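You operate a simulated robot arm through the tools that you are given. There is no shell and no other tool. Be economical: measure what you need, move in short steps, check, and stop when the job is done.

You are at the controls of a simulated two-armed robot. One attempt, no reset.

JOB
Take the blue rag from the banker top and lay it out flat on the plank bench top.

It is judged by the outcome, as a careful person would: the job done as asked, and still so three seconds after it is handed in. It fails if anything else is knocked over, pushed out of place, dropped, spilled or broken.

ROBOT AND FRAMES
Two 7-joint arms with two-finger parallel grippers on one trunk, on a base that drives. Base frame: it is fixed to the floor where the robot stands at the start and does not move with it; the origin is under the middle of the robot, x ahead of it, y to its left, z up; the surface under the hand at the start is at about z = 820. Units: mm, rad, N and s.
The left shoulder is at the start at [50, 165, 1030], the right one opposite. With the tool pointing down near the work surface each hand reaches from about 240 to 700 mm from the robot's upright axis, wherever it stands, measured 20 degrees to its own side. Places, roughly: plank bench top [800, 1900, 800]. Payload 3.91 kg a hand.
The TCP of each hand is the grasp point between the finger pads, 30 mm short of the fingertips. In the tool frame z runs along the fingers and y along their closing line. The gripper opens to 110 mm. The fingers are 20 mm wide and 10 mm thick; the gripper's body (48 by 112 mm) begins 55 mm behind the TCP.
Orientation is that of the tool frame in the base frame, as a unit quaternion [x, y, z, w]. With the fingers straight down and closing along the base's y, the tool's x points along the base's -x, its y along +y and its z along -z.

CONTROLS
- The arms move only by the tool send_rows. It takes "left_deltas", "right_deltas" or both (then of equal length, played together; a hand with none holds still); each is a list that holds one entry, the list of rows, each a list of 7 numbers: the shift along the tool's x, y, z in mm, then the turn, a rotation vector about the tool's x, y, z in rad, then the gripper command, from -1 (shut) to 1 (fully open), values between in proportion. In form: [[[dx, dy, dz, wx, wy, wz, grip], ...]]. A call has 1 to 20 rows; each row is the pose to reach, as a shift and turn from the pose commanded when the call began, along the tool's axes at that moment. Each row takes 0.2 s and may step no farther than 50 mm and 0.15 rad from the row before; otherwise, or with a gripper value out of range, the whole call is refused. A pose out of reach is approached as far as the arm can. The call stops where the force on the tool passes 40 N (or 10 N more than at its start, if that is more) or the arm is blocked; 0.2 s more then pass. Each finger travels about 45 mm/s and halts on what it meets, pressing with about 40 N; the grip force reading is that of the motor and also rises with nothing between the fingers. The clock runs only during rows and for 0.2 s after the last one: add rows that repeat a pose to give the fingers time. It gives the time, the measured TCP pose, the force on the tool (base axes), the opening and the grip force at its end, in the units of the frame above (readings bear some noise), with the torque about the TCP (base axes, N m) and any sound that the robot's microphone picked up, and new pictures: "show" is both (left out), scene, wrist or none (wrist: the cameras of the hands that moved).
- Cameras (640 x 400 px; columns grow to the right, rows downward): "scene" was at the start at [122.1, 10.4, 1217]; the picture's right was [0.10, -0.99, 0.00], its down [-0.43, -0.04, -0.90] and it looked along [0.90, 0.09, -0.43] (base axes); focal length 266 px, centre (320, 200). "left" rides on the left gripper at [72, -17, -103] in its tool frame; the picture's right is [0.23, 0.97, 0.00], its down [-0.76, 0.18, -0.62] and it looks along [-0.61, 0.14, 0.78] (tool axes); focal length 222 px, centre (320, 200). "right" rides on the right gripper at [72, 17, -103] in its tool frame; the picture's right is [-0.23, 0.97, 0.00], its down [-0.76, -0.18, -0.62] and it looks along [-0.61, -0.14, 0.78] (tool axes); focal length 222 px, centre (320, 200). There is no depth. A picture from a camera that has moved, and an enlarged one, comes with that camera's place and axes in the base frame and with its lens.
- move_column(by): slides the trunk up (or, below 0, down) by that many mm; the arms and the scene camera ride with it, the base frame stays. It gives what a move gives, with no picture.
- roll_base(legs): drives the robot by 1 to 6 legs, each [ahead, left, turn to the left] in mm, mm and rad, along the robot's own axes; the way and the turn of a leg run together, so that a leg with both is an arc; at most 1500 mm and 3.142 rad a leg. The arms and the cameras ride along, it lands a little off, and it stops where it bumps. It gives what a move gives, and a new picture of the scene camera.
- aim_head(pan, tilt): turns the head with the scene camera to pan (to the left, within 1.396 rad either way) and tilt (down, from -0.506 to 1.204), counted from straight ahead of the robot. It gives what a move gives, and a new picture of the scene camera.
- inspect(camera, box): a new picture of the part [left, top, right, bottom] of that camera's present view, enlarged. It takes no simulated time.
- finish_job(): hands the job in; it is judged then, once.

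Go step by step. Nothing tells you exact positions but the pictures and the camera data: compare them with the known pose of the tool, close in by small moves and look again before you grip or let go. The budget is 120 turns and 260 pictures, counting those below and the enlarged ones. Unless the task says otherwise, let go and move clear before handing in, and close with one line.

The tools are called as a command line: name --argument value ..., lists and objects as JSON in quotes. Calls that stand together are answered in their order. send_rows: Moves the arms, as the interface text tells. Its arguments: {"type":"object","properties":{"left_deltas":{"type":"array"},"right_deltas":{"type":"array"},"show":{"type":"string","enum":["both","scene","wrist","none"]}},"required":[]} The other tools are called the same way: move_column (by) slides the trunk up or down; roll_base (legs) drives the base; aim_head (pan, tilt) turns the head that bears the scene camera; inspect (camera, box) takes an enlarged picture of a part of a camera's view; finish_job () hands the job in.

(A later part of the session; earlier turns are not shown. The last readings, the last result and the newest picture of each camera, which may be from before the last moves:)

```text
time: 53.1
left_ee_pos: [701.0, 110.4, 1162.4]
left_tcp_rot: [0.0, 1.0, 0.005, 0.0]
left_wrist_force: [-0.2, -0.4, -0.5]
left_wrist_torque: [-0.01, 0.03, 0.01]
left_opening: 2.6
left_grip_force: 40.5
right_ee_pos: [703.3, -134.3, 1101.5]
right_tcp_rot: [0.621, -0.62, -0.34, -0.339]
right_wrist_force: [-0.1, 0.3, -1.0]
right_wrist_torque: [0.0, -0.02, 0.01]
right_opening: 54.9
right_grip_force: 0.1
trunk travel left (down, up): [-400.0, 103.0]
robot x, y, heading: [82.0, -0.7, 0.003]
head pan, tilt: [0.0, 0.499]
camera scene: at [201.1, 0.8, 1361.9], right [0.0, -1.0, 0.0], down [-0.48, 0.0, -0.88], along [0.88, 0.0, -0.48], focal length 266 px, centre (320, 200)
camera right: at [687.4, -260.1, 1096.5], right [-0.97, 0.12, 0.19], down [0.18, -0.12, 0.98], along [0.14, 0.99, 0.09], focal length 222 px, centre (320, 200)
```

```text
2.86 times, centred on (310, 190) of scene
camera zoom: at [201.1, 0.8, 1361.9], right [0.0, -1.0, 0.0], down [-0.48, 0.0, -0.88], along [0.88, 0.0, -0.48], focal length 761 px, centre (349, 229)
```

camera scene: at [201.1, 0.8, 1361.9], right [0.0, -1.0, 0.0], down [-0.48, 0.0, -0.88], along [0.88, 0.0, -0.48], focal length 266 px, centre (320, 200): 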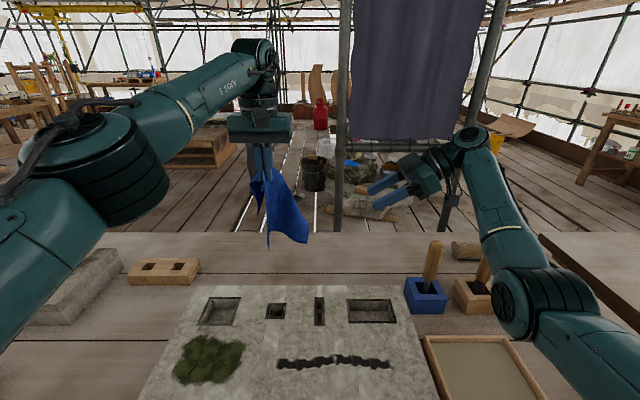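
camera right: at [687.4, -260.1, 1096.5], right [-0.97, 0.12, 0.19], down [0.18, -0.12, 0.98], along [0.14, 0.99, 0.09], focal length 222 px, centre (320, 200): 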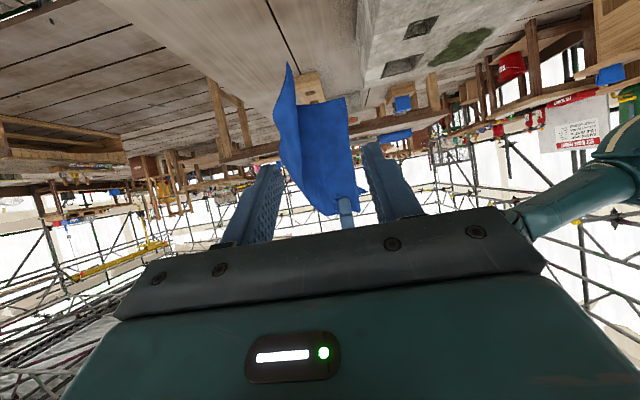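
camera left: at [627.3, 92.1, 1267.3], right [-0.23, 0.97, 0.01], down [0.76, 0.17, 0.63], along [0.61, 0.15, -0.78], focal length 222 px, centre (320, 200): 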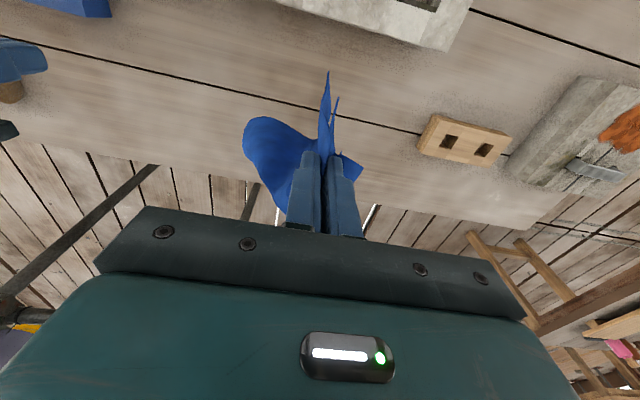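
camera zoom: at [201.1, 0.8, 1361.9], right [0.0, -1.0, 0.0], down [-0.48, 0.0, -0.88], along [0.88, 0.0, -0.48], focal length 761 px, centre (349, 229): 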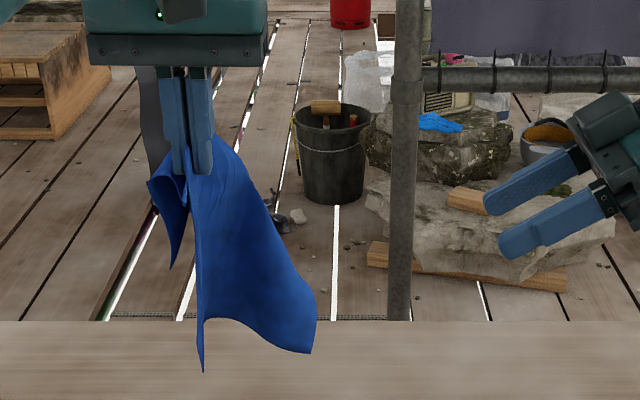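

The camera views agree on corner C1 ≈ (736, 37, 944). I'll bring the right hand in along its fingers toward a point just inside that corner, stopping short to check.

send_rows --right_deltas '[[[10, -15, 30, 0, 0, 0, 0.6], [20, -30, 65, 0, 0, 0, 0.8], [24, -30, 100, 0, 0, 0, 0.8], [24, -30, 130, 0, 0, 0, 0.8], [24, -30, 130, 0, 0, 0, 0.8]]]' --show "both"

inspect --camera "scene" --box '[210, 120, 410, 260]'

```text
time: 54.3
left_ee_pos: [700.9, 110.8, 1162.6]
left_tcp_rot: [0.0, 1.0, 0.005, 0.0]
left_wrist_force: [-0.1, -0.3, -0.1]
left_wrist_torque: [0.0, 0.03, -0.01]
left_opening: 2.7
left_grip_force: 40.0
right_ee_pos: [732.6, -38.1, 1011.6]
right_tcp_rot: [-0.62, 0.621, 0.339, 0.34]
right_wrist_force: [-0.1, 0.3, 0.1]
right_wrist_torque: [0.01, 0.01, 0.0]
right_opening: 99.1
right_grip_force: 0.0
trunk travel left (down, up): [-400.0, 103.0]
robot x, y, heading: [78.9, 4.4, 0.002]
head pan, tilt: [0.0, 0.499]
camera scene: at [201.0, 0.6, 1361.9], right [0.0, -1.0, 0.0], down [-0.48, 0.0, -0.88], along [0.88, 0.0, -0.48], focal length 266 px, centre (320, 200)
camera right: at [717.4, -163.5, 1006.4], right [-0.97, 0.12, 0.19], down [0.18, -0.11, 0.98], along [0.14, 0.99, 0.09], focal length 222 px, centre (320, 200)
```

scene: 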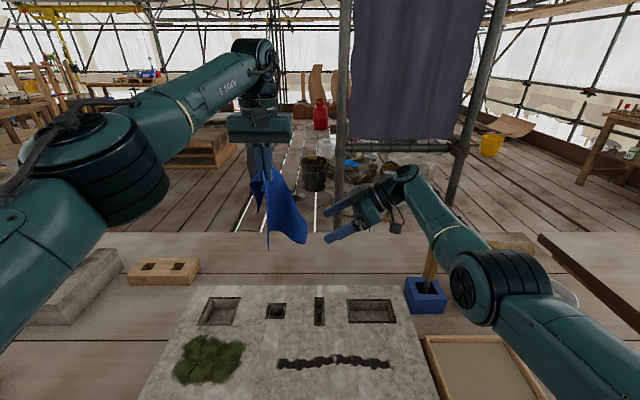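
right: 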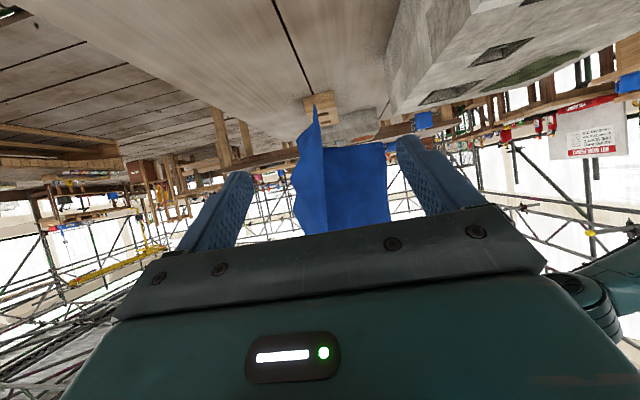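

```text
2.86 times, centred on (310, 190) of scene
camera zoom: at [201.0, 0.6, 1361.9], right [0.0, -1.0, 0.0], down [-0.48, 0.0, -0.88], along [0.88, 0.0, -0.48], focal length 761 px, centre (349, 229)
```

zoom: 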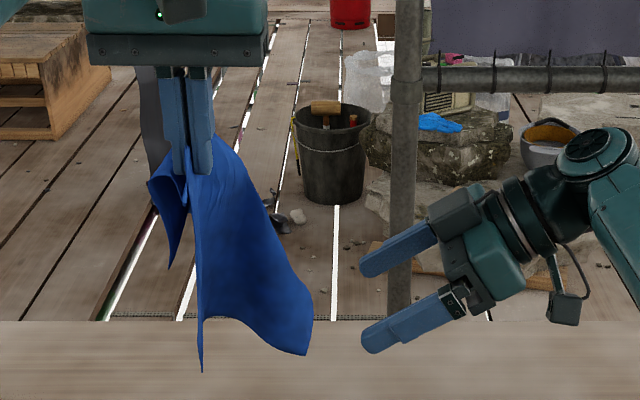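

C1 is unchanged at about (734, 38, 942) and centred between the right fingers. I'll advance 82 mm and close.

send_rows --right_deltas '[[[1, -2, 25, 0, 0, 0, 0.8], [1, -3, 50, 0, 0, 0, 0.8], [2, -4, 70, 0, 0, 0, 0.8], [2, -4, 84, 0, 0, 0, 0.8], [2, -4, 84, 0, 0, 0, 0.8]]]' --show "none"

inspect --camera "scene" --box '[210, 140, 410, 280]'

inspect --camera "right" --box '[160, 40, 460, 240]'

```text
time: 55.5
left_ee_pos: [701.4, 110.0, 1162.2]
left_tcp_rot: [0.0, 1.0, 0.005, 0.0]
left_wrist_force: [0.2, 0.9, -1.0]
left_wrist_torque: [-0.05, 0.01, -0.03]
left_opening: 2.7
left_grip_force: 40.1
right_ee_pos: [721.7, 32.6, 966.8]
right_tcp_rot: [0.62, -0.62, -0.339, -0.339]
right_wrist_force: [0.0, 1.0, -0.1]
right_wrist_torque: [-0.02, -0.02, -0.03]
right_opening: 98.9
right_grip_force: 0.1
right hand out of reach, approached as far as the arm can: row 1, 2, 3, 4, 5
trunk travel left (down, up): [-400.0, 103.0]
robot x, y, heading: [80.7, -1.5, -0.002]
head pan, tilt: [0.0, 0.499]
```

```text
2.86 times, centred on (310, 210) of scene
camera zoom: at [201.2, 0.9, 1361.8], right [0.0, -1.0, 0.0], down [-0.48, 0.0, -0.88], along [0.88, 0.0, -0.48], focal length 761 px, centre (349, 171)
```

zoom: 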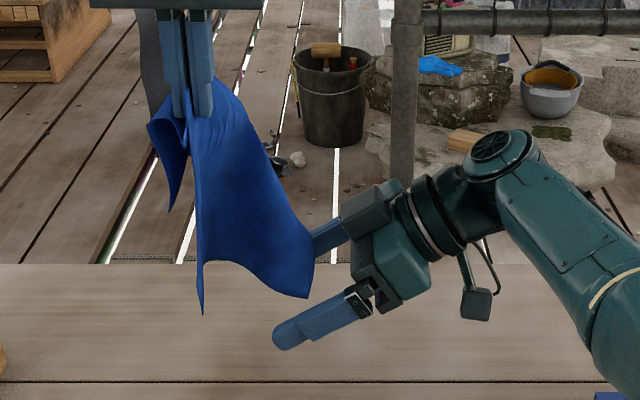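

```text
2.00 times, centred on (310, 140) of right
camera zoom: at [706.4, -93.3, 961.5], right [-0.97, 0.12, 0.19], down [0.18, -0.11, 0.98], along [0.14, 0.99, 0.09], focal length 444 px, centre (340, 320)
```

zoom: 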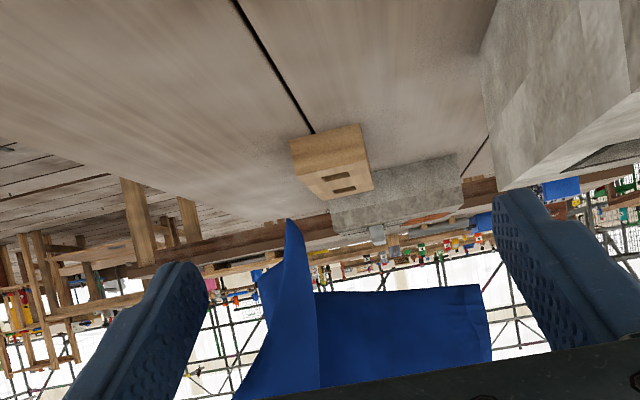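

The corner is between the pads. I'll close the right hand.

send_rows --right_deltas '[[[0, 0, 0, 0, 0, 0, 0.4], [0, 0, 0, 0, 0, 0, 0], [0, 0, 0, 0, 0, 0, -0.4], [0, 0, 0, 0, 0, 0, -0.7], [0, 0, 0, 0, 0, 0, -1], [0, 0, 0, 0, 0, 0, -1], [0, 0, 0, 0, 0, 0, -1], [0, 0, 0, 0, 0, 0, -1], [0, 0, 0, 0, 0, 0, -1]]]' --show "none"

inspect --camera "scene" --box '[210, 120, 410, 260]'

inspect --camera "right" --box '[160, 40, 460, 240]'

```text
time: 57.5
left_ee_pos: [701.3, 111.6, 1161.6]
left_tcp_rot: [0.0, 1.0, 0.005, 0.0]
left_wrist_force: [0.3, -0.8, -0.8]
left_wrist_torque: [-0.02, 0.01, -0.02]
left_opening: 2.7
left_grip_force: 39.9
right_ee_pos: [721.9, 32.3, 965.8]
right_tcp_rot: [-0.62, 0.621, 0.338, 0.34]
right_wrist_force: [0.2, -0.5, -0.3]
right_wrist_torque: [-0.02, 0.0, 0.01]
right_opening: 2.1
right_grip_force: 40.0
trunk travel left (down, up): [-400.0, 103.0]
robot x, y, heading: [76.4, 0.2, 0.004]
head pan, tilt: [0.0, 0.499]
```

```text
2.86 times, centred on (310, 190) of scene
camera zoom: at [201.0, 0.9, 1361.9], right [0.0, -1.0, 0.0], down [-0.48, 0.0, -0.88], along [0.88, 0.0, -0.48], focal length 761 px, centre (349, 229)
```

zoom: 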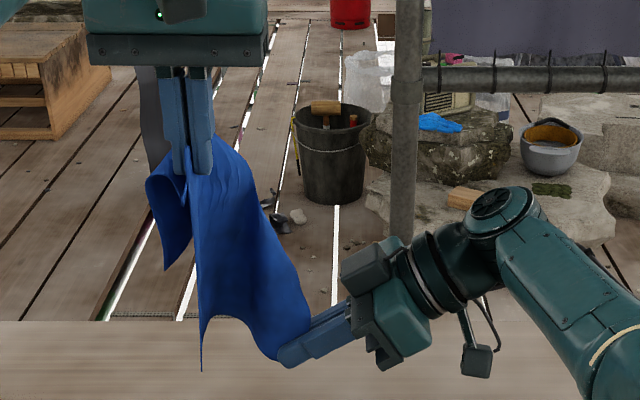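

```text
2.00 times, centred on (310, 140) of right
camera zoom: at [706.4, -93.8, 961.7], right [-0.97, 0.12, 0.19], down [0.18, -0.11, 0.98], along [0.14, 0.99, 0.09], focal length 444 px, centre (340, 320)
```

zoom: 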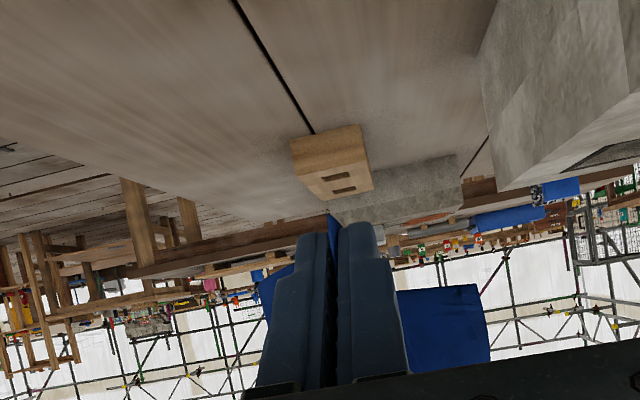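

The right hand has the corner firmly (2 mm). I'll raise the trunk and lift the right hand up level, then have the left let go so I can see how it hangs from that corner.

move_column --by 100

send_rows --right_deltas '[[[-20, 10, -30, 0, 0, 0, -1], [-40, 20, -60, 0, 0, 0, -1], [-60, 30, -90, 0, 0, 0, -1], [-77, 30, -120, 0, 0, 0, -1], [-77, 30, -120, 0, 0, 0, -1]]]' --show "scene"

```text
time: 58.9
left_ee_pos: [700.4, 110.2, 1262.9]
left_tcp_rot: [0.001, 1.0, 0.005, 0.0]
left_wrist_force: [0.3, -0.4, 0.2]
left_wrist_torque: [-0.01, 0.03, 0.02]
left_opening: 2.5
left_grip_force: 39.6
right_ee_pos: [722.8, 31.6, 1066.0]
right_tcp_rot: [0.621, -0.62, -0.339, -0.339]
right_wrist_force: [-0.3, -0.2, 0.0]
right_wrist_torque: [-0.01, 0.01, 0.0]
right_opening: 1.8
right_grip_force: 40.0
trunk travel left (down, up): [-500.0, 3.0]
robot x, y, heading: [78.0, -1.5, -0.005]
head pan, tilt: [0.0, 0.499]
```

```text
time: 60.0
left_ee_pos: [700.2, 110.5, 1262.0]
left_tcp_rot: [0.0, 1.0, 0.005, 0.0]
left_wrist_force: [-0.4, -0.4, 0.2]
left_wrist_torque: [0.02, 0.03, 0.0]
left_opening: 2.5
left_grip_force: 40.1
right_ee_pos: [691.3, -27.7, 1196.9]
right_tcp_rot: [-0.62, 0.621, 0.339, 0.339]
right_wrist_force: [0.5, 0.0, 0.2]
right_wrist_torque: [0.0, 0.0, 0.03]
right_opening: 1.9
right_grip_force: 39.9
trunk travel left (down, up): [-500.0, 3.0]
robot x, y, heading: [75.9, -1.9, -0.005]
head pan, tilt: [0.0, 0.499]
camera scene: at [201.1, 1.1, 1461.8], right [0.0, -1.0, 0.0], down [-0.48, 0.0, -0.88], along [0.88, 0.0, -0.48], focal length 266 px, centre (320, 200)
```

scene: 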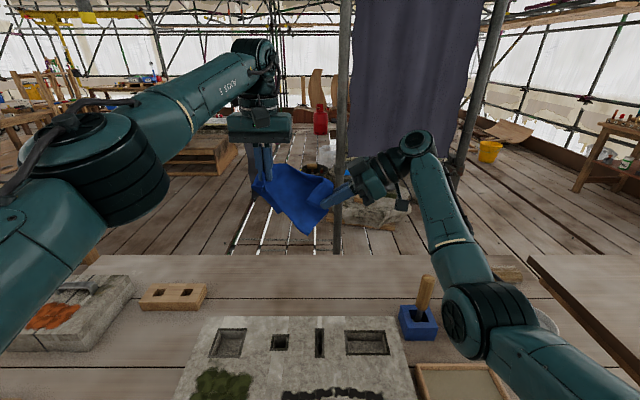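

inspect --camera "scene" --box '[220, 120, 380, 250]'

inspect --camera "left" --box '[120, 20, 440, 240]'

inspect --camera "right" --box '[160, 20, 480, 240]'

```text
3.08 times, centred on (300, 185) of scene
camera zoom: at [201.1, 1.1, 1461.8], right [0.0, -1.0, 0.0], down [-0.48, 0.0, -0.88], along [0.88, 0.0, -0.48], focal length 819 px, centre (382, 246)
```

zoom: 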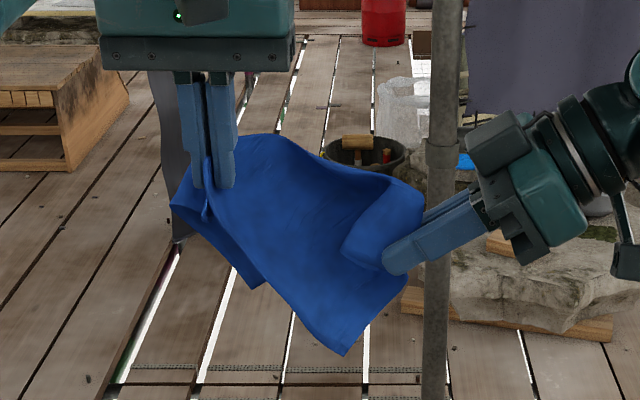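

```text
1.82 times, centred on (280, 130) of left
camera zoom: at [628.6, 92.8, 1366.1], right [-0.23, 0.97, 0.01], down [0.76, 0.17, 0.62], along [0.61, 0.15, -0.78], focal length 404 px, centre (393, 327)
```

zoom: 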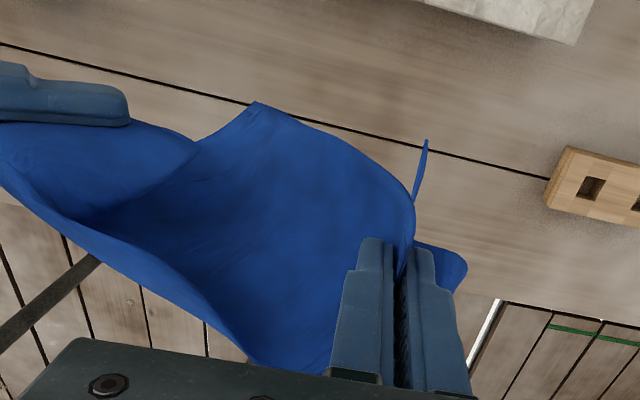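

```text
1.82 times, centred on (320, 130) of right
camera zoom: at [675.5, -153.9, 1191.4], right [-0.97, 0.12, 0.19], down [0.18, -0.11, 0.98], along [0.14, 0.99, 0.09], focal length 404 px, centre (320, 327)
```

zoom: 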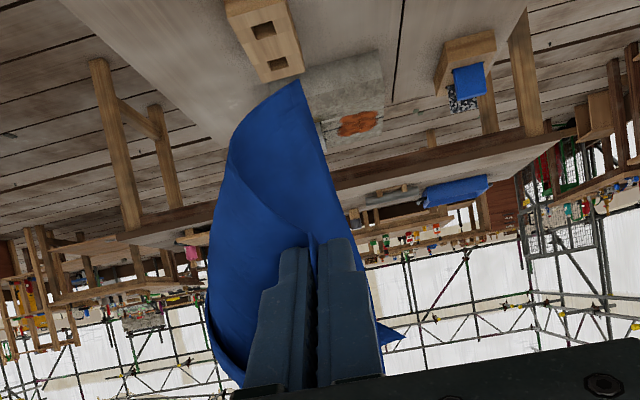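

The near-right corner (C2) hangs freely between the hands. I'll release the left pinch and lift that hand away, so the cloth hangs from the right hand's corner.

send_rows --left_deltas '[[[0, 0, 0, 0, 0, 0, -0.6], [0, 0, 0, 0, 0, 0, -0.2], [0, 0, 0, 0, 0, 0, 0.2], [0, 10, -20, 0, 0, 0, 0.4], [0, 40, -40, 0, 0, 0, 0.4], [0, 80, -60, 0, 0, 0, 0.4], [0, 80, -60, 0, 0, 0, 0.4], [0, 80, -60, 0, 0, 0, 0.4], [0, 80, -60, 0, 0, 0, 0.4]]]' --show "scene"

inspect --camera "scene" --box '[220, 120, 420, 270]'

inspect --camera "right" --box '[100, 0, 480, 240]'

```text
time: 62.0
left_ee_pos: [693.0, 187.2, 1321.8]
left_tcp_rot: [-0.001, 1.0, 0.005, 0.0]
left_wrist_force: [-0.9, 1.1, 1.2]
left_wrist_torque: [0.0, 0.01, 0.01]
left_opening: 77.0
left_grip_force: 0.0
left hand out of reach, approached as far as the arm can: row 5, 6, 7, 8, 9
right_ee_pos: [691.6, -27.6, 1196.6]
right_tcp_rot: [0.621, -0.62, -0.339, -0.339]
right_wrist_force: [-0.7, -0.2, -0.4]
right_wrist_torque: [-0.01, -0.04, 0.0]
right_opening: 1.8
right_grip_force: 40.3
trunk travel left (down, up): [-500.0, 3.0]
robot x, y, heading: [78.7, -2.4, -0.003]
head pan, tilt: [0.0, 0.499]
camera scene: at [200.8, 0.4, 1461.9], right [0.0, -1.0, 0.0], down [-0.48, 0.0, -0.88], along [0.88, 0.0, -0.48], focal length 266 px, centre (320, 200)
```

scene: 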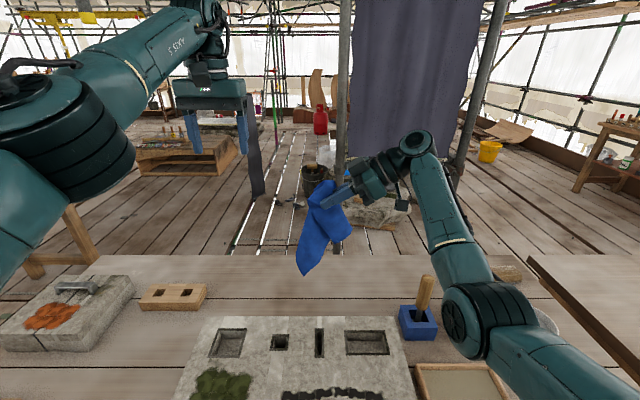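

```text
2.67 times, centred on (320, 195) of scene
camera zoom: at [200.8, 0.4, 1461.9], right [0.0, -1.0, 0.0], down [-0.48, 0.0, -0.88], along [0.88, 0.0, -0.48], focal length 710 px, centre (320, 213)
```

zoom: 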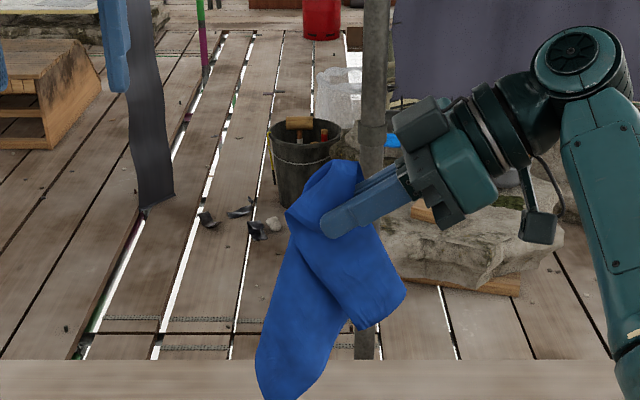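

```text
1.67 times, centred on (290, 120) of right
camera zoom: at [675.4, -154.3, 1191.4], right [-0.97, 0.12, 0.19], down [0.18, -0.11, 0.98], along [0.14, 0.99, 0.09], focal length 370 px, centre (370, 333)
```

zoom: 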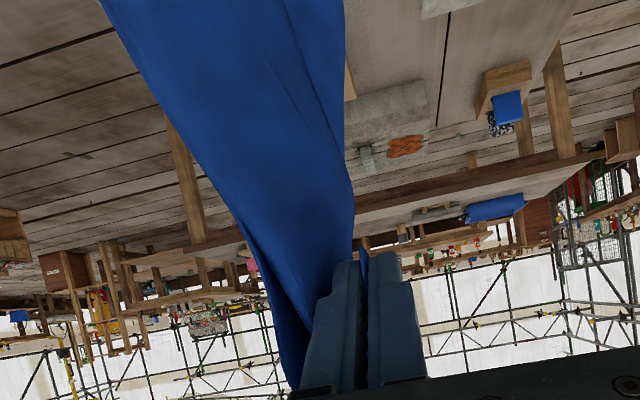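

I'll tilt the right hand back to vertical so the cloth hangs straight below the fingertips, then look.

send_rows --right_deltas '[[[0, 0, 0, 0, 0.15, 0, -1], [0, 0, 0, 0, 0.3, 0, -1], [0, 0, 0, 0, 0.45, 0, -1], [0, 0, 0, 0, 0.6, 0, -1], [0, 0, 0, 0, 0.75, 0, -1], [0, 0, 0, 0, 0.9, 0, -1], [0, 0, 0, 0, 1.0, 0, -1], [0, 0, 0, 0, 1.0, 0, -1], [0, 0, 0, 0, 1.0, 0, -1], [0, 0, 0, 0, 1.0, 0, -1]]]' --show "both"

inspect --camera "scene" --box '[240, 120, 440, 280]'

```text
time: 64.2
left_ee_pos: [692.6, 187.9, 1321.7]
left_tcp_rot: [0.0, 1.0, 0.005, 0.0]
left_wrist_force: [0.4, -0.3, 0.5]
left_wrist_torque: [-0.01, 0.0, -0.02]
left_opening: 77.0
left_grip_force: 0.0
right_ee_pos: [692.5, -28.6, 1196.6]
right_tcp_rot: [0.707, -0.707, 0.0, 0.0]
right_wrist_force: [-0.5, -0.6, -0.3]
right_wrist_torque: [-0.02, -0.02, 0.01]
right_opening: 1.7
right_grip_force: 40.0
trunk travel left (down, up): [-500.0, 3.0]
robot x, y, heading: [76.9, -2.6, -0.004]
head pan, tilt: [0.0, 0.499]
camera scene: at [201.0, 0.8, 1461.9], right [0.0, -1.0, 0.0], down [-0.48, 0.0, -0.88], along [0.88, 0.0, -0.48], focal length 266 px, centre (320, 200)
camera right: at [676.2, -99.4, 1300.0], right [-0.97, 0.23, 0.0], down [0.18, 0.76, 0.62], along [0.14, 0.61, -0.78], focal length 222 px, centre (320, 200)
```

scene: 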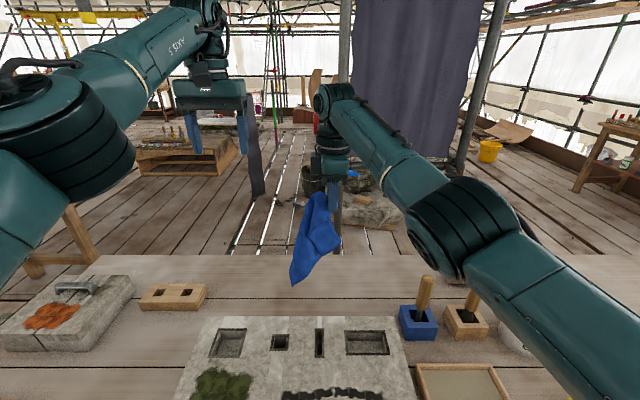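
right: 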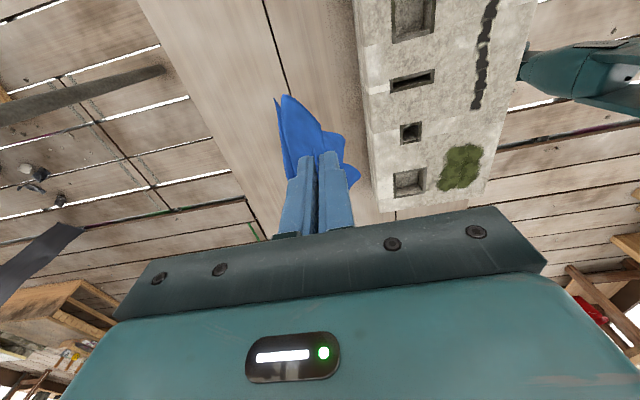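

```text
2.50 times, centred on (340, 200) of scene
camera zoom: at [201.0, 0.8, 1461.9], right [0.0, -1.0, 0.0], down [-0.48, 0.0, -0.88], along [0.88, 0.0, -0.48], focal length 666 px, centre (270, 200)
```

zoom: 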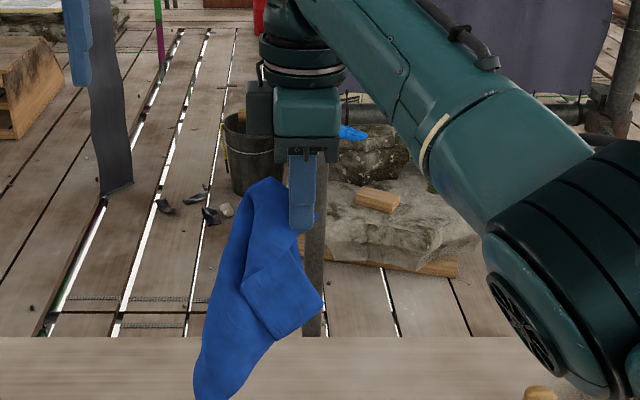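

inspect --camera "left" --box '[0, 0, 320, 220]'

inspect --camera "right" --box '[240, 70, 400, 240]'

inspect --camera "scene" --box '[270, 180, 370, 290]'

```text
1.82 times, centred on (160, 110) of left
camera zoom: at [621.0, 169.7, 1425.5], right [-0.23, 0.97, 0.01], down [0.76, 0.17, 0.62], along [0.61, 0.15, -0.78], focal length 404 px, centre (611, 364)
```

zoom: 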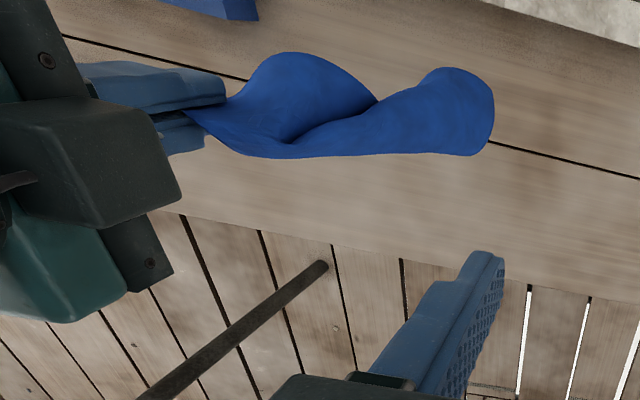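

```text
2.35 times, centred on (320, 155) of right
camera zoom: at [676.2, -99.4, 1300.0], right [-0.97, 0.23, 0.0], down [0.18, 0.76, 0.62], along [0.14, 0.61, -0.78], focal length 523 px, centre (320, 306)
```

zoom: 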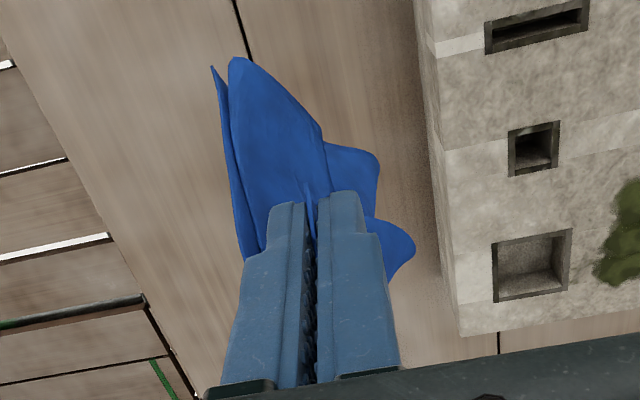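

```text
3.64 times, centred on (320, 235) of scene
camera zoom: at [201.0, 0.8, 1461.9], right [0.0, -1.0, 0.0], down [-0.48, 0.0, -0.88], along [0.88, 0.0, -0.48], focal length 968 px, centre (320, 73)
```

zoom: 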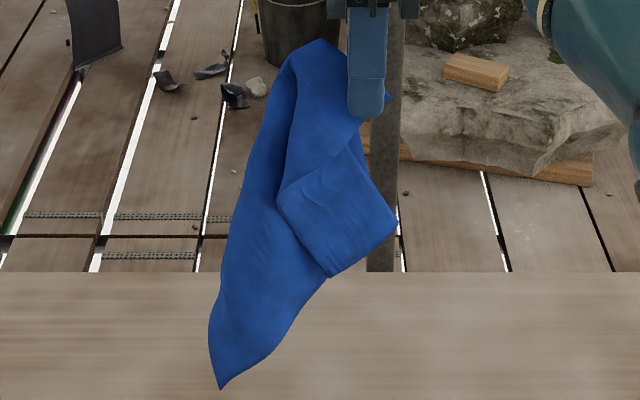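

The lowest corner Q of the hanging cloth is near (700, 72, 934), confirmed from two cameras. I'll turn the left hand to mirror the right's earlier attitude and take that corner.

send_rows --left_deltas '[[[0, 0, 20, 0, 0, 0.15, 0.8], [0, 4, 40, 0, 0, 0.3, 0.8], [0, 8, 60, 0, 0, 0.45, 0.8], [0, 12, 80, 0, 0, 0.6, 0.8], [0, 16, 100, 0, 0, 0.75, 0.8], [0, 20, 120, 0, 0, 0.9, 0.8], [0, 24, 140, 0, 0, 1.05, 0.8], [0, 28, 160, 0, 0, 1.2, 0.8], [0, 32, 180, 0, 0, 1.35, 0.8], [0, 34, 190, 0, 0, 1.5, 0.8], [0, 34, 200, 0, 0, 1.571, 0.8]]]' --show "none"

send_rows --left_deltas '[[[0, 0, 0, 0, -0.15, 0, 0.8], [0, 0, 0, 0, -0.3, 0, 0.8], [0, 0, 0, 0, -0.45, 0, 0.8], [0, 0, 0, 0, -0.6, 0, 0.8], [0, 0, 0, 0, -0.75, 0, 0.8], [0, 0, 0, 0, -0.9, 0, 0.8], [0, 0, 0, 0, -1.0, 0, 0.8]]]' --show "both"

inspect --camera "scene" --box '[220, 160, 400, 300]'

```text
time: 66.7
left_ee_pos: [395.7, 109.5, 1228.3]
left_tcp_rot: [0.692, 0.722, 0.007, 0.0]
left_wrist_force: [-1.2, 2.2, -0.5]
left_wrist_torque: [-0.05, -0.06, -0.02]
left_opening: 99.0
left_grip_force: 0.1
left hand out of reach, approached as far as the arm can: row 2, 3, 4, 5, 6, 7, 8, 9, 10, 11
right_ee_pos: [689.5, -23.1, 1199.1]
right_tcp_rot: [0.707, -0.707, 0.002, 0.0]
right_wrist_force: [-0.2, 1.0, 0.1]
right_wrist_torque: [-0.08, -0.04, 0.03]
right_opening: 2.2
right_grip_force: 39.9
trunk travel left (down, up): [-500.0, 3.0]
robot x, y, heading: [80.7, 0.1, 0.004]
head pan, tilt: [0.0, 0.499]
```

```text
time: 68.2
left_ee_pos: [344.0, 95.6, 1275.7]
left_tcp_rot: [0.622, 0.622, -0.337, 0.336]
left_wrist_force: [0.8, 0.2, 0.0]
left_wrist_torque: [0.02, 0.02, 0.02]
left_opening: 99.2
left_grip_force: 0.1
left hand out of reach, approached as far as the arm can: row 1, 2, 3, 4, 5, 6, 7
right_ee_pos: [692.1, -28.1, 1197.4]
right_tcp_rot: [-0.707, 0.707, 0.0, 0.0]
right_wrist_force: [-0.8, -0.2, -0.4]
right_wrist_torque: [-0.04, -0.02, -0.02]
right_opening: 2.0
right_grip_force: 39.5
trunk travel left (down, up): [-500.0, 3.0]
robot x, y, heading: [78.7, -2.2, -0.002]
head pan, tilt: [0.0, 0.499]
camera scene: at [201.1, 0.4, 1461.9], right [0.0, -1.0, 0.0], down [-0.48, 0.0, -0.88], along [0.88, 0.0, -0.48], focal length 266 px, centre (320, 200)
camera left: at [326.5, 222.5, 1271.4], right [0.97, 0.13, -0.19], down [0.18, 0.1, 0.98], along [0.14, -0.99, 0.08], focal length 222 px, centre (320, 200)
```

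scene: 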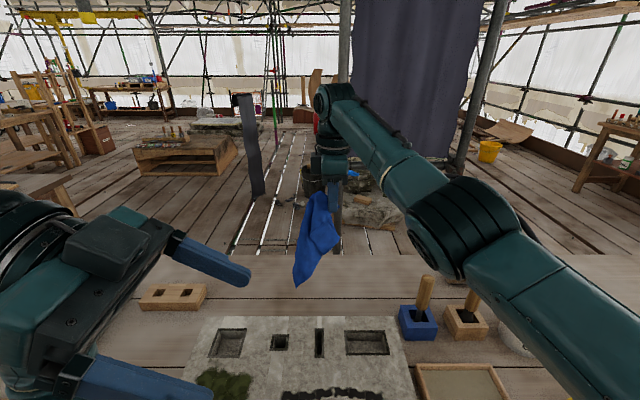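
left: 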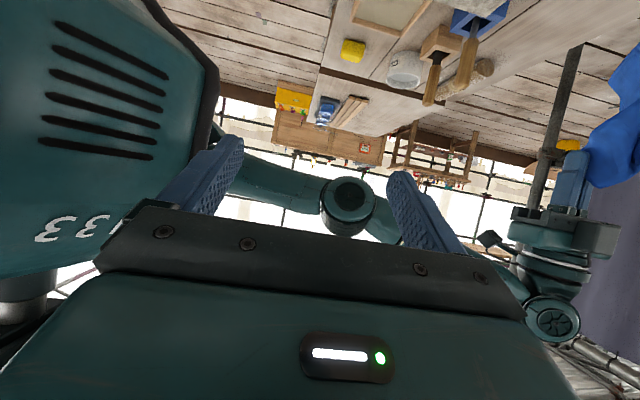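

```text
2.86 times, centred on (310, 230) of scene
camera zoom: at [201.1, 0.4, 1461.9], right [0.0, -1.0, 0.0], down [-0.48, 0.0, -0.88], along [0.88, 0.0, -0.48], focal length 761 px, centre (349, 114)
```

zoom: 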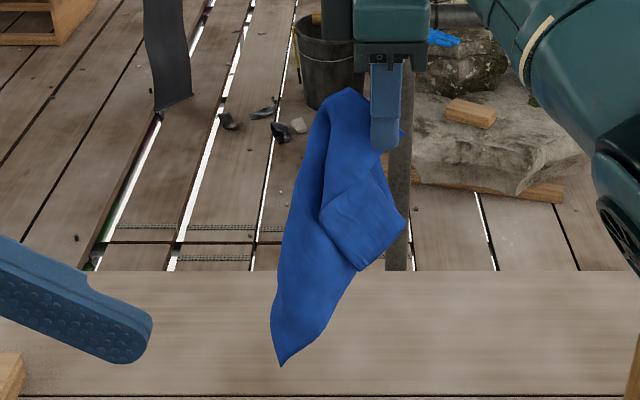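

The left arm folded back during the turn, touching nothing, and now has the attitude I want. I'll bring it out toward a standoff point left of corner Q.

send_rows --left_deltas '[[[25, 34, 8, 0, 0, 0, 0.8], [51, 69, 16, 0, 0, 0, 0.8], [77, 104, 25, 0, 0, 0, 0.8], [103, 138, 33, 0, 0, 0, 0.8], [128, 173, 41, 0, 0, 0, 0.8], [154, 208, 50, 0, 0, 0, 0.8], [180, 242, 58, 0, 0, 0, 0.8], [205, 277, 66, 0, 0, 0, 0.8], [231, 311, 75, 0, 0, 0, 0.8], [256, 340, 83, 0, 0, 0, 0.8]]]' --show "both"

inspect --camera "scene" --box '[220, 160, 400, 300]'

```text
time: 70.5
left_ee_pos: [346.9, 94.2, 1278.1]
left_tcp_rot: [0.622, 0.623, -0.336, 0.335]
left_wrist_force: [-0.1, -0.6, -0.2]
left_wrist_torque: [0.03, 0.01, -0.01]
left_opening: 99.0
left_grip_force: 0.1
left hand out of reach, approached as far as the arm can: row 1, 2, 3, 4, 5, 6, 7, 8, 9, 10
right_ee_pos: [691.8, -27.4, 1196.1]
right_tcp_rot: [0.707, -0.707, 0.0, 0.0]
right_wrist_force: [0.3, 0.1, -0.5]
right_wrist_torque: [0.02, 0.0, 0.02]
right_opening: 1.7
right_grip_force: 40.4
trunk travel left (down, up): [-500.0, 3.0]
robot x, y, heading: [80.6, 3.4, 0.001]
head pan, tilt: [0.0, 0.499]
camera scene: at [201.0, 0.9, 1461.9], right [0.0, -1.0, 0.0], down [-0.48, 0.0, -0.88], along [0.88, 0.0, -0.48], focal length 266 px, centre (320, 200)
camera left: at [330.7, 219.4, 1275.1], right [0.97, 0.13, -0.19], down [0.18, 0.1, 0.98], along [0.14, -0.99, 0.08], focal length 222 px, centre (320, 200)
```

scene: 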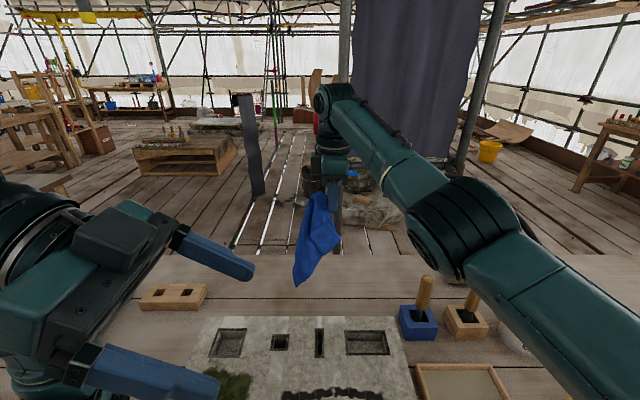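
left: 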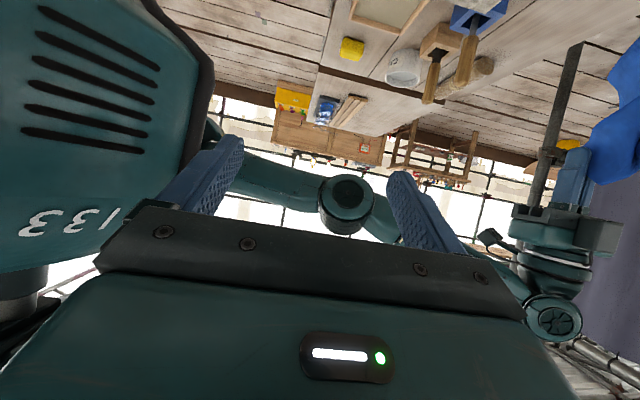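

```text
2.86 times, centred on (310, 230) of scene
camera zoom: at [201.0, 0.9, 1461.9], right [0.0, -1.0, 0.0], down [-0.48, 0.0, -0.88], along [0.88, 0.0, -0.48], focal length 761 px, centre (349, 114)
```

zoom: 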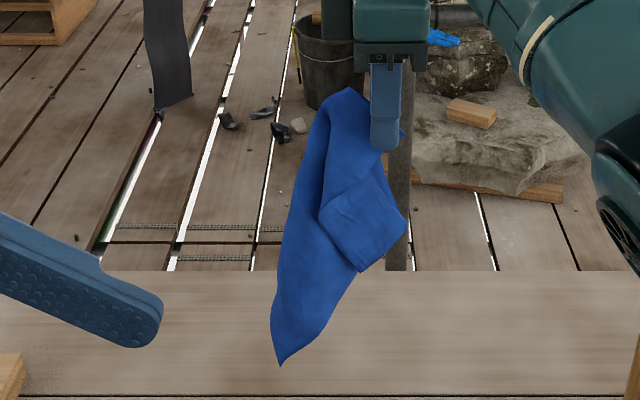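

The left arm is stuck at a joint limit. I'll undo the tilt, then the yaw, before trying again closer in.

send_rows --left_deltas '[[[0, 0, 0, 0, 0.15, 0, 0.8], [0, 0, 0, 0, 0.3, 0, 0.8], [0, 0, 0, 0, 0.45, 0, 0.8], [0, 0, 0, 0, 0.6, 0, 0.8], [0, 0, 0, 0, 0.75, 0, 0.8], [0, 0, 0, 0, 0.9, 0, 0.8], [0, 0, 0, 0, 1.0, 0, 0.8]]]' --show "scene"

```text
time: 72.0
left_ee_pos: [341.0, 92.5, 1289.6]
left_tcp_rot: [0.707, 0.707, 0.005, -0.004]
left_wrist_force: [-0.1, 0.2, 0.4]
left_wrist_torque: [-0.02, 0.0, 0.03]
left_opening: 99.2
left_grip_force: 0.1
right_ee_pos: [691.5, -27.3, 1197.0]
right_tcp_rot: [0.707, -0.707, 0.0, -0.001]
right_wrist_force: [1.3, -0.4, 0.5]
right_wrist_torque: [0.02, -0.04, -0.03]
right_opening: 2.1
right_grip_force: 39.6
trunk travel left (down, up): [-500.0, 3.0]
robot x, y, heading: [80.2, 0.0, -0.002]
head pan, tilt: [0.0, 0.499]
camera scene: at [200.9, 0.5, 1461.9], right [0.0, -1.0, 0.0], down [-0.48, 0.0, -0.88], along [0.88, 0.0, -0.48], focal length 266 px, centre (320, 200)
```

scene: 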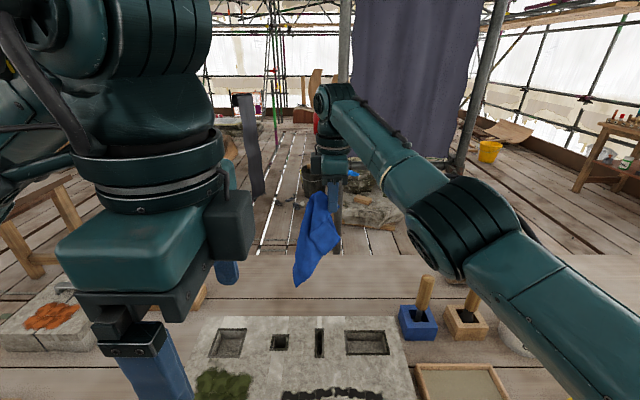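

Free again, vertical with the quarter turn kept. I'll move it out toward the cloth in this attitude.

send_rows --left_deltas '[[[20, 0, 20, 0, 0, 0, 0.8], [50, 20, 40, 0, 0, 0, 0.8], [80, 50, 60, 0, 0, 0, 0.8], [97, 90, 75, 0, 0, 0, 0.8], [97, 130, 90, 0, 0, 0, 0.8], [97, 175, 105, 0, 0, 0, 0.8], [97, 215, 120, 0, 0, 0, 0.8], [97, 255, 140, 0, 0, 0, 0.8]]]' --show "scene"

```text
time: 73.8
left_ee_pos: [383.0, 113.2, 1193.4]
left_tcp_rot: [0.706, 0.708, 0.003, -0.004]
left_wrist_force: [-0.1, -0.8, 0.2]
left_wrist_torque: [-0.03, -0.02, -0.02]
left_opening: 99.0
left_grip_force: 0.0
left hand out of reach, approached as far as the arm can: row 3, 4, 5, 6, 7, 8
right_ee_pos: [691.5, -26.7, 1196.8]
right_tcp_rot: [0.707, -0.707, -0.001, 0.0]
right_wrist_force: [-0.2, 0.5, -0.4]
right_wrist_torque: [0.01, 0.0, -0.04]
right_opening: 2.1
right_grip_force: 39.9
trunk travel left (down, up): [-500.0, 3.0]
robot x, y, heading: [76.7, 0.5, 0.0]
head pan, tilt: [0.0, 0.499]
camera scene: at [200.9, 0.9, 1461.9], right [0.0, -1.0, 0.0], down [-0.48, 0.0, -0.88], along [0.88, 0.0, -0.48], focal length 266 px, centre (320, 200)
```

scene: 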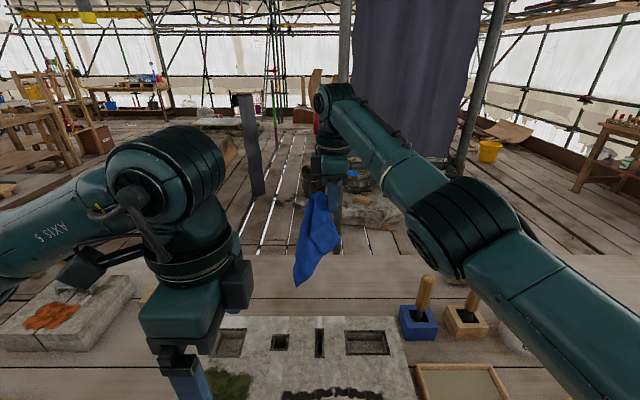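

I'll unwind the yaw, move out in the plain attitude, and redo the turn at a mid-reach spot as worked for the right hand.

send_rows --left_deltas '[[[0, 0, 0, 0, 0, -0.15, 0.8], [0, 0, 0, 0, 0, -0.3, 0.8], [0, 0, 0, 0, 0, -0.45, 0.8], [0, 0, 0, 0, 0, -0.6, 0.8], [0, 0, 0, 0, 0, -0.75, 0.8], [0, 0, 0, 0, 0, -0.9, 0.8], [0, 0, 0, 0, 0, -1.05, 0.8], [0, 0, 0, 0, 0, -1.2, 0.8], [0, 0, 0, 0, 0, -1.35, 0.8], [0, 0, 0, 0, 0, -1.5, 0.8], [0, 0, 0, 0, 0, -1.571, 0.8]]]' --show "none"

send_rows --left_deltas '[[[-35, 15, 0, 0, 0, 0, 0.8], [-70, 30, 0, 0, 0, 0, 0.8], [-105, 45, 0, 0, 0, 0, 0.8], [-140, 60, 0, 0, 0, 0, 0.8], [-175, 75, 0, 0, 0, 0, 0.8], [-210, 90, 0, 0, 0, 0, 0.8], [-240, 95, 10, 0, 0, 0, 0.8]]]' --show "scene"

```text
time: 76.2
left_ee_pos: [381.2, 107.4, 1200.9]
left_tcp_rot: [-0.001, 1.0, 0.006, 0.0]
left_wrist_force: [-0.8, -0.4, 0.2]
left_wrist_torque: [0.03, 0.01, -0.02]
left_opening: 99.0
left_grip_force: 0.1
right_ee_pos: [691.4, -26.7, 1197.3]
right_tcp_rot: [0.708, -0.707, 0.0, 0.0]
right_wrist_force: [0.4, -0.7, -0.5]
right_wrist_torque: [0.0, 0.02, -0.01]
right_opening: 2.0
right_grip_force: 40.0
trunk travel left (down, up): [-500.0, 3.0]
robot x, y, heading: [80.3, -1.1, -0.002]
head pan, tilt: [0.0, 0.499]
```

```text
time: 77.8
left_ee_pos: [621.8, 202.1, 1189.7]
left_tcp_rot: [0.0, 1.0, 0.005, 0.0]
left_wrist_force: [-0.4, 1.3, 0.5]
left_wrist_torque: [0.0, -0.01, 0.01]
left_opening: 98.8
left_grip_force: 0.0
right_ee_pos: [691.7, -26.2, 1196.8]
right_tcp_rot: [-0.707, 0.707, -0.001, 0.0]
right_wrist_force: [0.1, 0.5, -0.3]
right_wrist_torque: [-0.05, 0.01, 0.01]
right_opening: 1.9
right_grip_force: 39.8
trunk travel left (down, up): [-500.0, 3.0]
robot x, y, heading: [81.4, 0.2, 0.001]
head pan, tilt: [0.0, 0.499]
camera scene: at [201.7, 0.7, 1461.8], right [0.0, -1.0, 0.0], down [-0.48, 0.0, -0.88], along [0.88, 0.0, -0.48], focal length 266 px, centre (320, 200)
```

scene: 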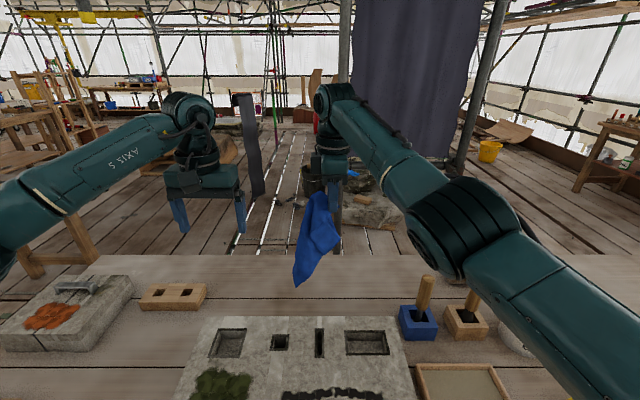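

send_rows --left_deltas '[[[0, 0, 10, 0, 0, 0.15, 0.8], [0, 0, 20, 0, 0, 0.3, 0.8], [0, 0, 30, 0, 0, 0.45, 0.8], [0, 0, 40, 0, 0, 0.6, 0.8], [0, 0, 50, 0, 0, 0.75, 0.8], [0, 0, 60, 0, 0, 0.9, 0.8], [0, 0, 70, 0, 0, 1.05, 0.8], [0, 0, 80, 0, 0, 1.2, 0.8], [0, 0, 90, 0, 0, 1.35, 0.8], [0, 0, 90, 0, 0, 1.5, 0.8], [0, 0, 90, 0, 0, 1.571, 0.8]]]' --show "scene"

```text
time: 80.2
left_ee_pos: [476.8, 139.4, 1051.2]
left_tcp_rot: [0.626, 0.775, 0.075, 0.041]
left_wrist_force: [0.4, 1.1, -1.4]
left_wrist_torque: [-0.04, 0.03, 0.0]
left_opening: 98.9
left_grip_force: 0.0
left hand out of reach, approached as far as the arm can: row 5, 6, 7, 8, 9, 10, 11
right_ee_pos: [694.0, -25.8, 1196.4]
right_tcp_rot: [-0.707, 0.707, -0.001, -0.001]
right_wrist_force: [-0.3, 0.6, -0.7]
right_wrist_torque: [-0.01, -0.01, -0.03]
right_opening: 1.8
right_grip_force: 40.0
trunk travel left (down, up): [-500.0, 3.0]
robot x, y, heading: [80.8, 1.1, -0.002]
head pan, tilt: [0.0, 0.499]
camera scene: at [202.4, 3.3, 1461.7], right [0.0, -1.0, 0.0], down [-0.48, 0.0, -0.88], along [0.88, 0.0, -0.48], focal length 266 px, centre (320, 200)
```

scene: 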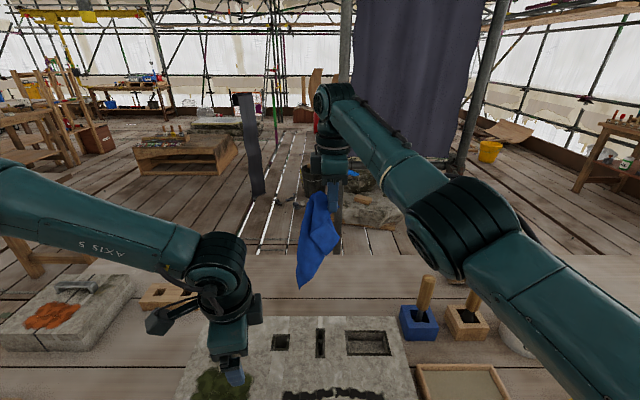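

The left wrist hits a limit turning that way. I'll unwind and turn it the opposite way instead.

send_rows --left_deltas '[[[0, 0, 0, 0.016, 0.009, -0.136, 0.8], [0, 0, 0, 0.032, 0.018, -0.271, 0.8], [0, 0, 0, 0.049, 0.027, -0.407, 0.8], [0, 0, 0, 0.065, 0.036, -0.542, 0.8], [0, 0, 0, 0.081, 0.045, -0.678, 0.8], [0, 0, 0, 0.097, 0.053, -0.813, 0.8], [0, 0, 0, 0.113, 0.062, -0.949, 0.8], [0, 0, 0, 0.13, 0.071, -1.084, 0.8], [0, 0, 0, 0.146, 0.08, -1.22, 0.8], [0, 0, 0, 0.162, 0.089, -1.355, 0.8]]]' --show "none"

send_rows --left_deltas '[[[-20, 10, -10, 0, 0, -0.15, 0.8], [-40, 20, -20, 0, 0, -0.3, 0.8], [-60, 30, -30, 0, 0, -0.45, 0.8], [-80, 40, -40, 0, 0, -0.6, 0.8], [-100, 50, -50, 0, 0, -0.75, 0.8], [-120, 60, -50, 0, 0, -0.9, 0.8], [-130, 60, -50, 0, 0, -1.05, 0.8], [-130, 60, -50, 0, 0, -1.2, 0.8], [-130, 60, -50, 0, 0, -1.35, 0.8], [-130, 60, -50, 0, 0, -1.5, 0.8], [-130, 60, -50, 0, 0, -1.571, 0.8]]]' --show "scene"

```text
time: 82.5
left_ee_pos: [479.6, 132.8, 1057.6]
left_tcp_rot: [-0.003, 1.0, 0.002, 0.001]
left_wrist_force: [0.5, 0.4, 1.2]
left_wrist_torque: [0.02, -0.02, 0.02]
left_opening: 99.1
left_grip_force: 0.1
right_ee_pos: [692.7, -27.2, 1196.2]
right_tcp_rot: [-0.707, 0.707, 0.0, 0.001]
right_wrist_force: [0.8, 0.5, -0.1]
right_wrist_torque: [0.01, -0.02, 0.03]
right_opening: 1.7
right_grip_force: 40.3
trunk travel left (down, up): [-500.0, 3.0]
robot x, y, heading: [76.2, 1.5, -0.004]
head pan, tilt: [0.0, 0.499]
```

```text
time: 84.8
left_ee_pos: [610.5, 193.1, 1107.5]
left_tcp_rot: [0.709, -0.705, 0.0, -0.002]
left_wrist_force: [0.3, 0.1, -0.4]
left_wrist_torque: [-0.02, -0.01, 0.01]
left_opening: 98.9
left_grip_force: 0.1
right_ee_pos: [692.0, -27.0, 1196.8]
right_tcp_rot: [-0.707, 0.707, 0.0, 0.0]
right_wrist_force: [-0.1, -0.4, 0.3]
right_wrist_torque: [0.0, -0.04, 0.01]
right_opening: 1.9
right_grip_force: 39.1
trunk travel left (down, up): [-500.0, 3.0]
robot x, y, heading: [73.9, 1.5, -0.001]
head pan, tilt: [0.0, 0.499]
camera scene: at [201.0, 0.8, 1461.9], right [0.0, -1.0, 0.0], down [-0.48, 0.0, -0.88], along [0.88, 0.0, -0.48], focal length 266 px, centre (320, 200)
```

scene: 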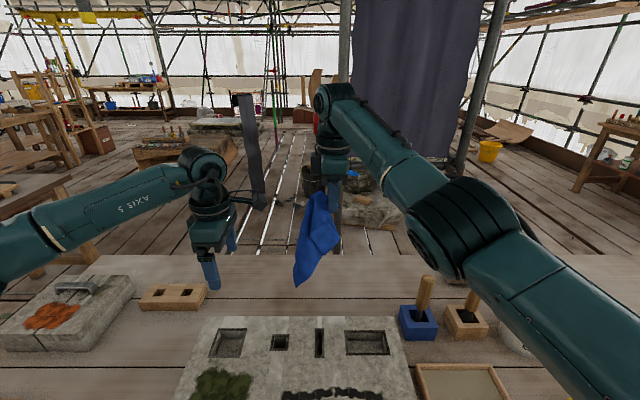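

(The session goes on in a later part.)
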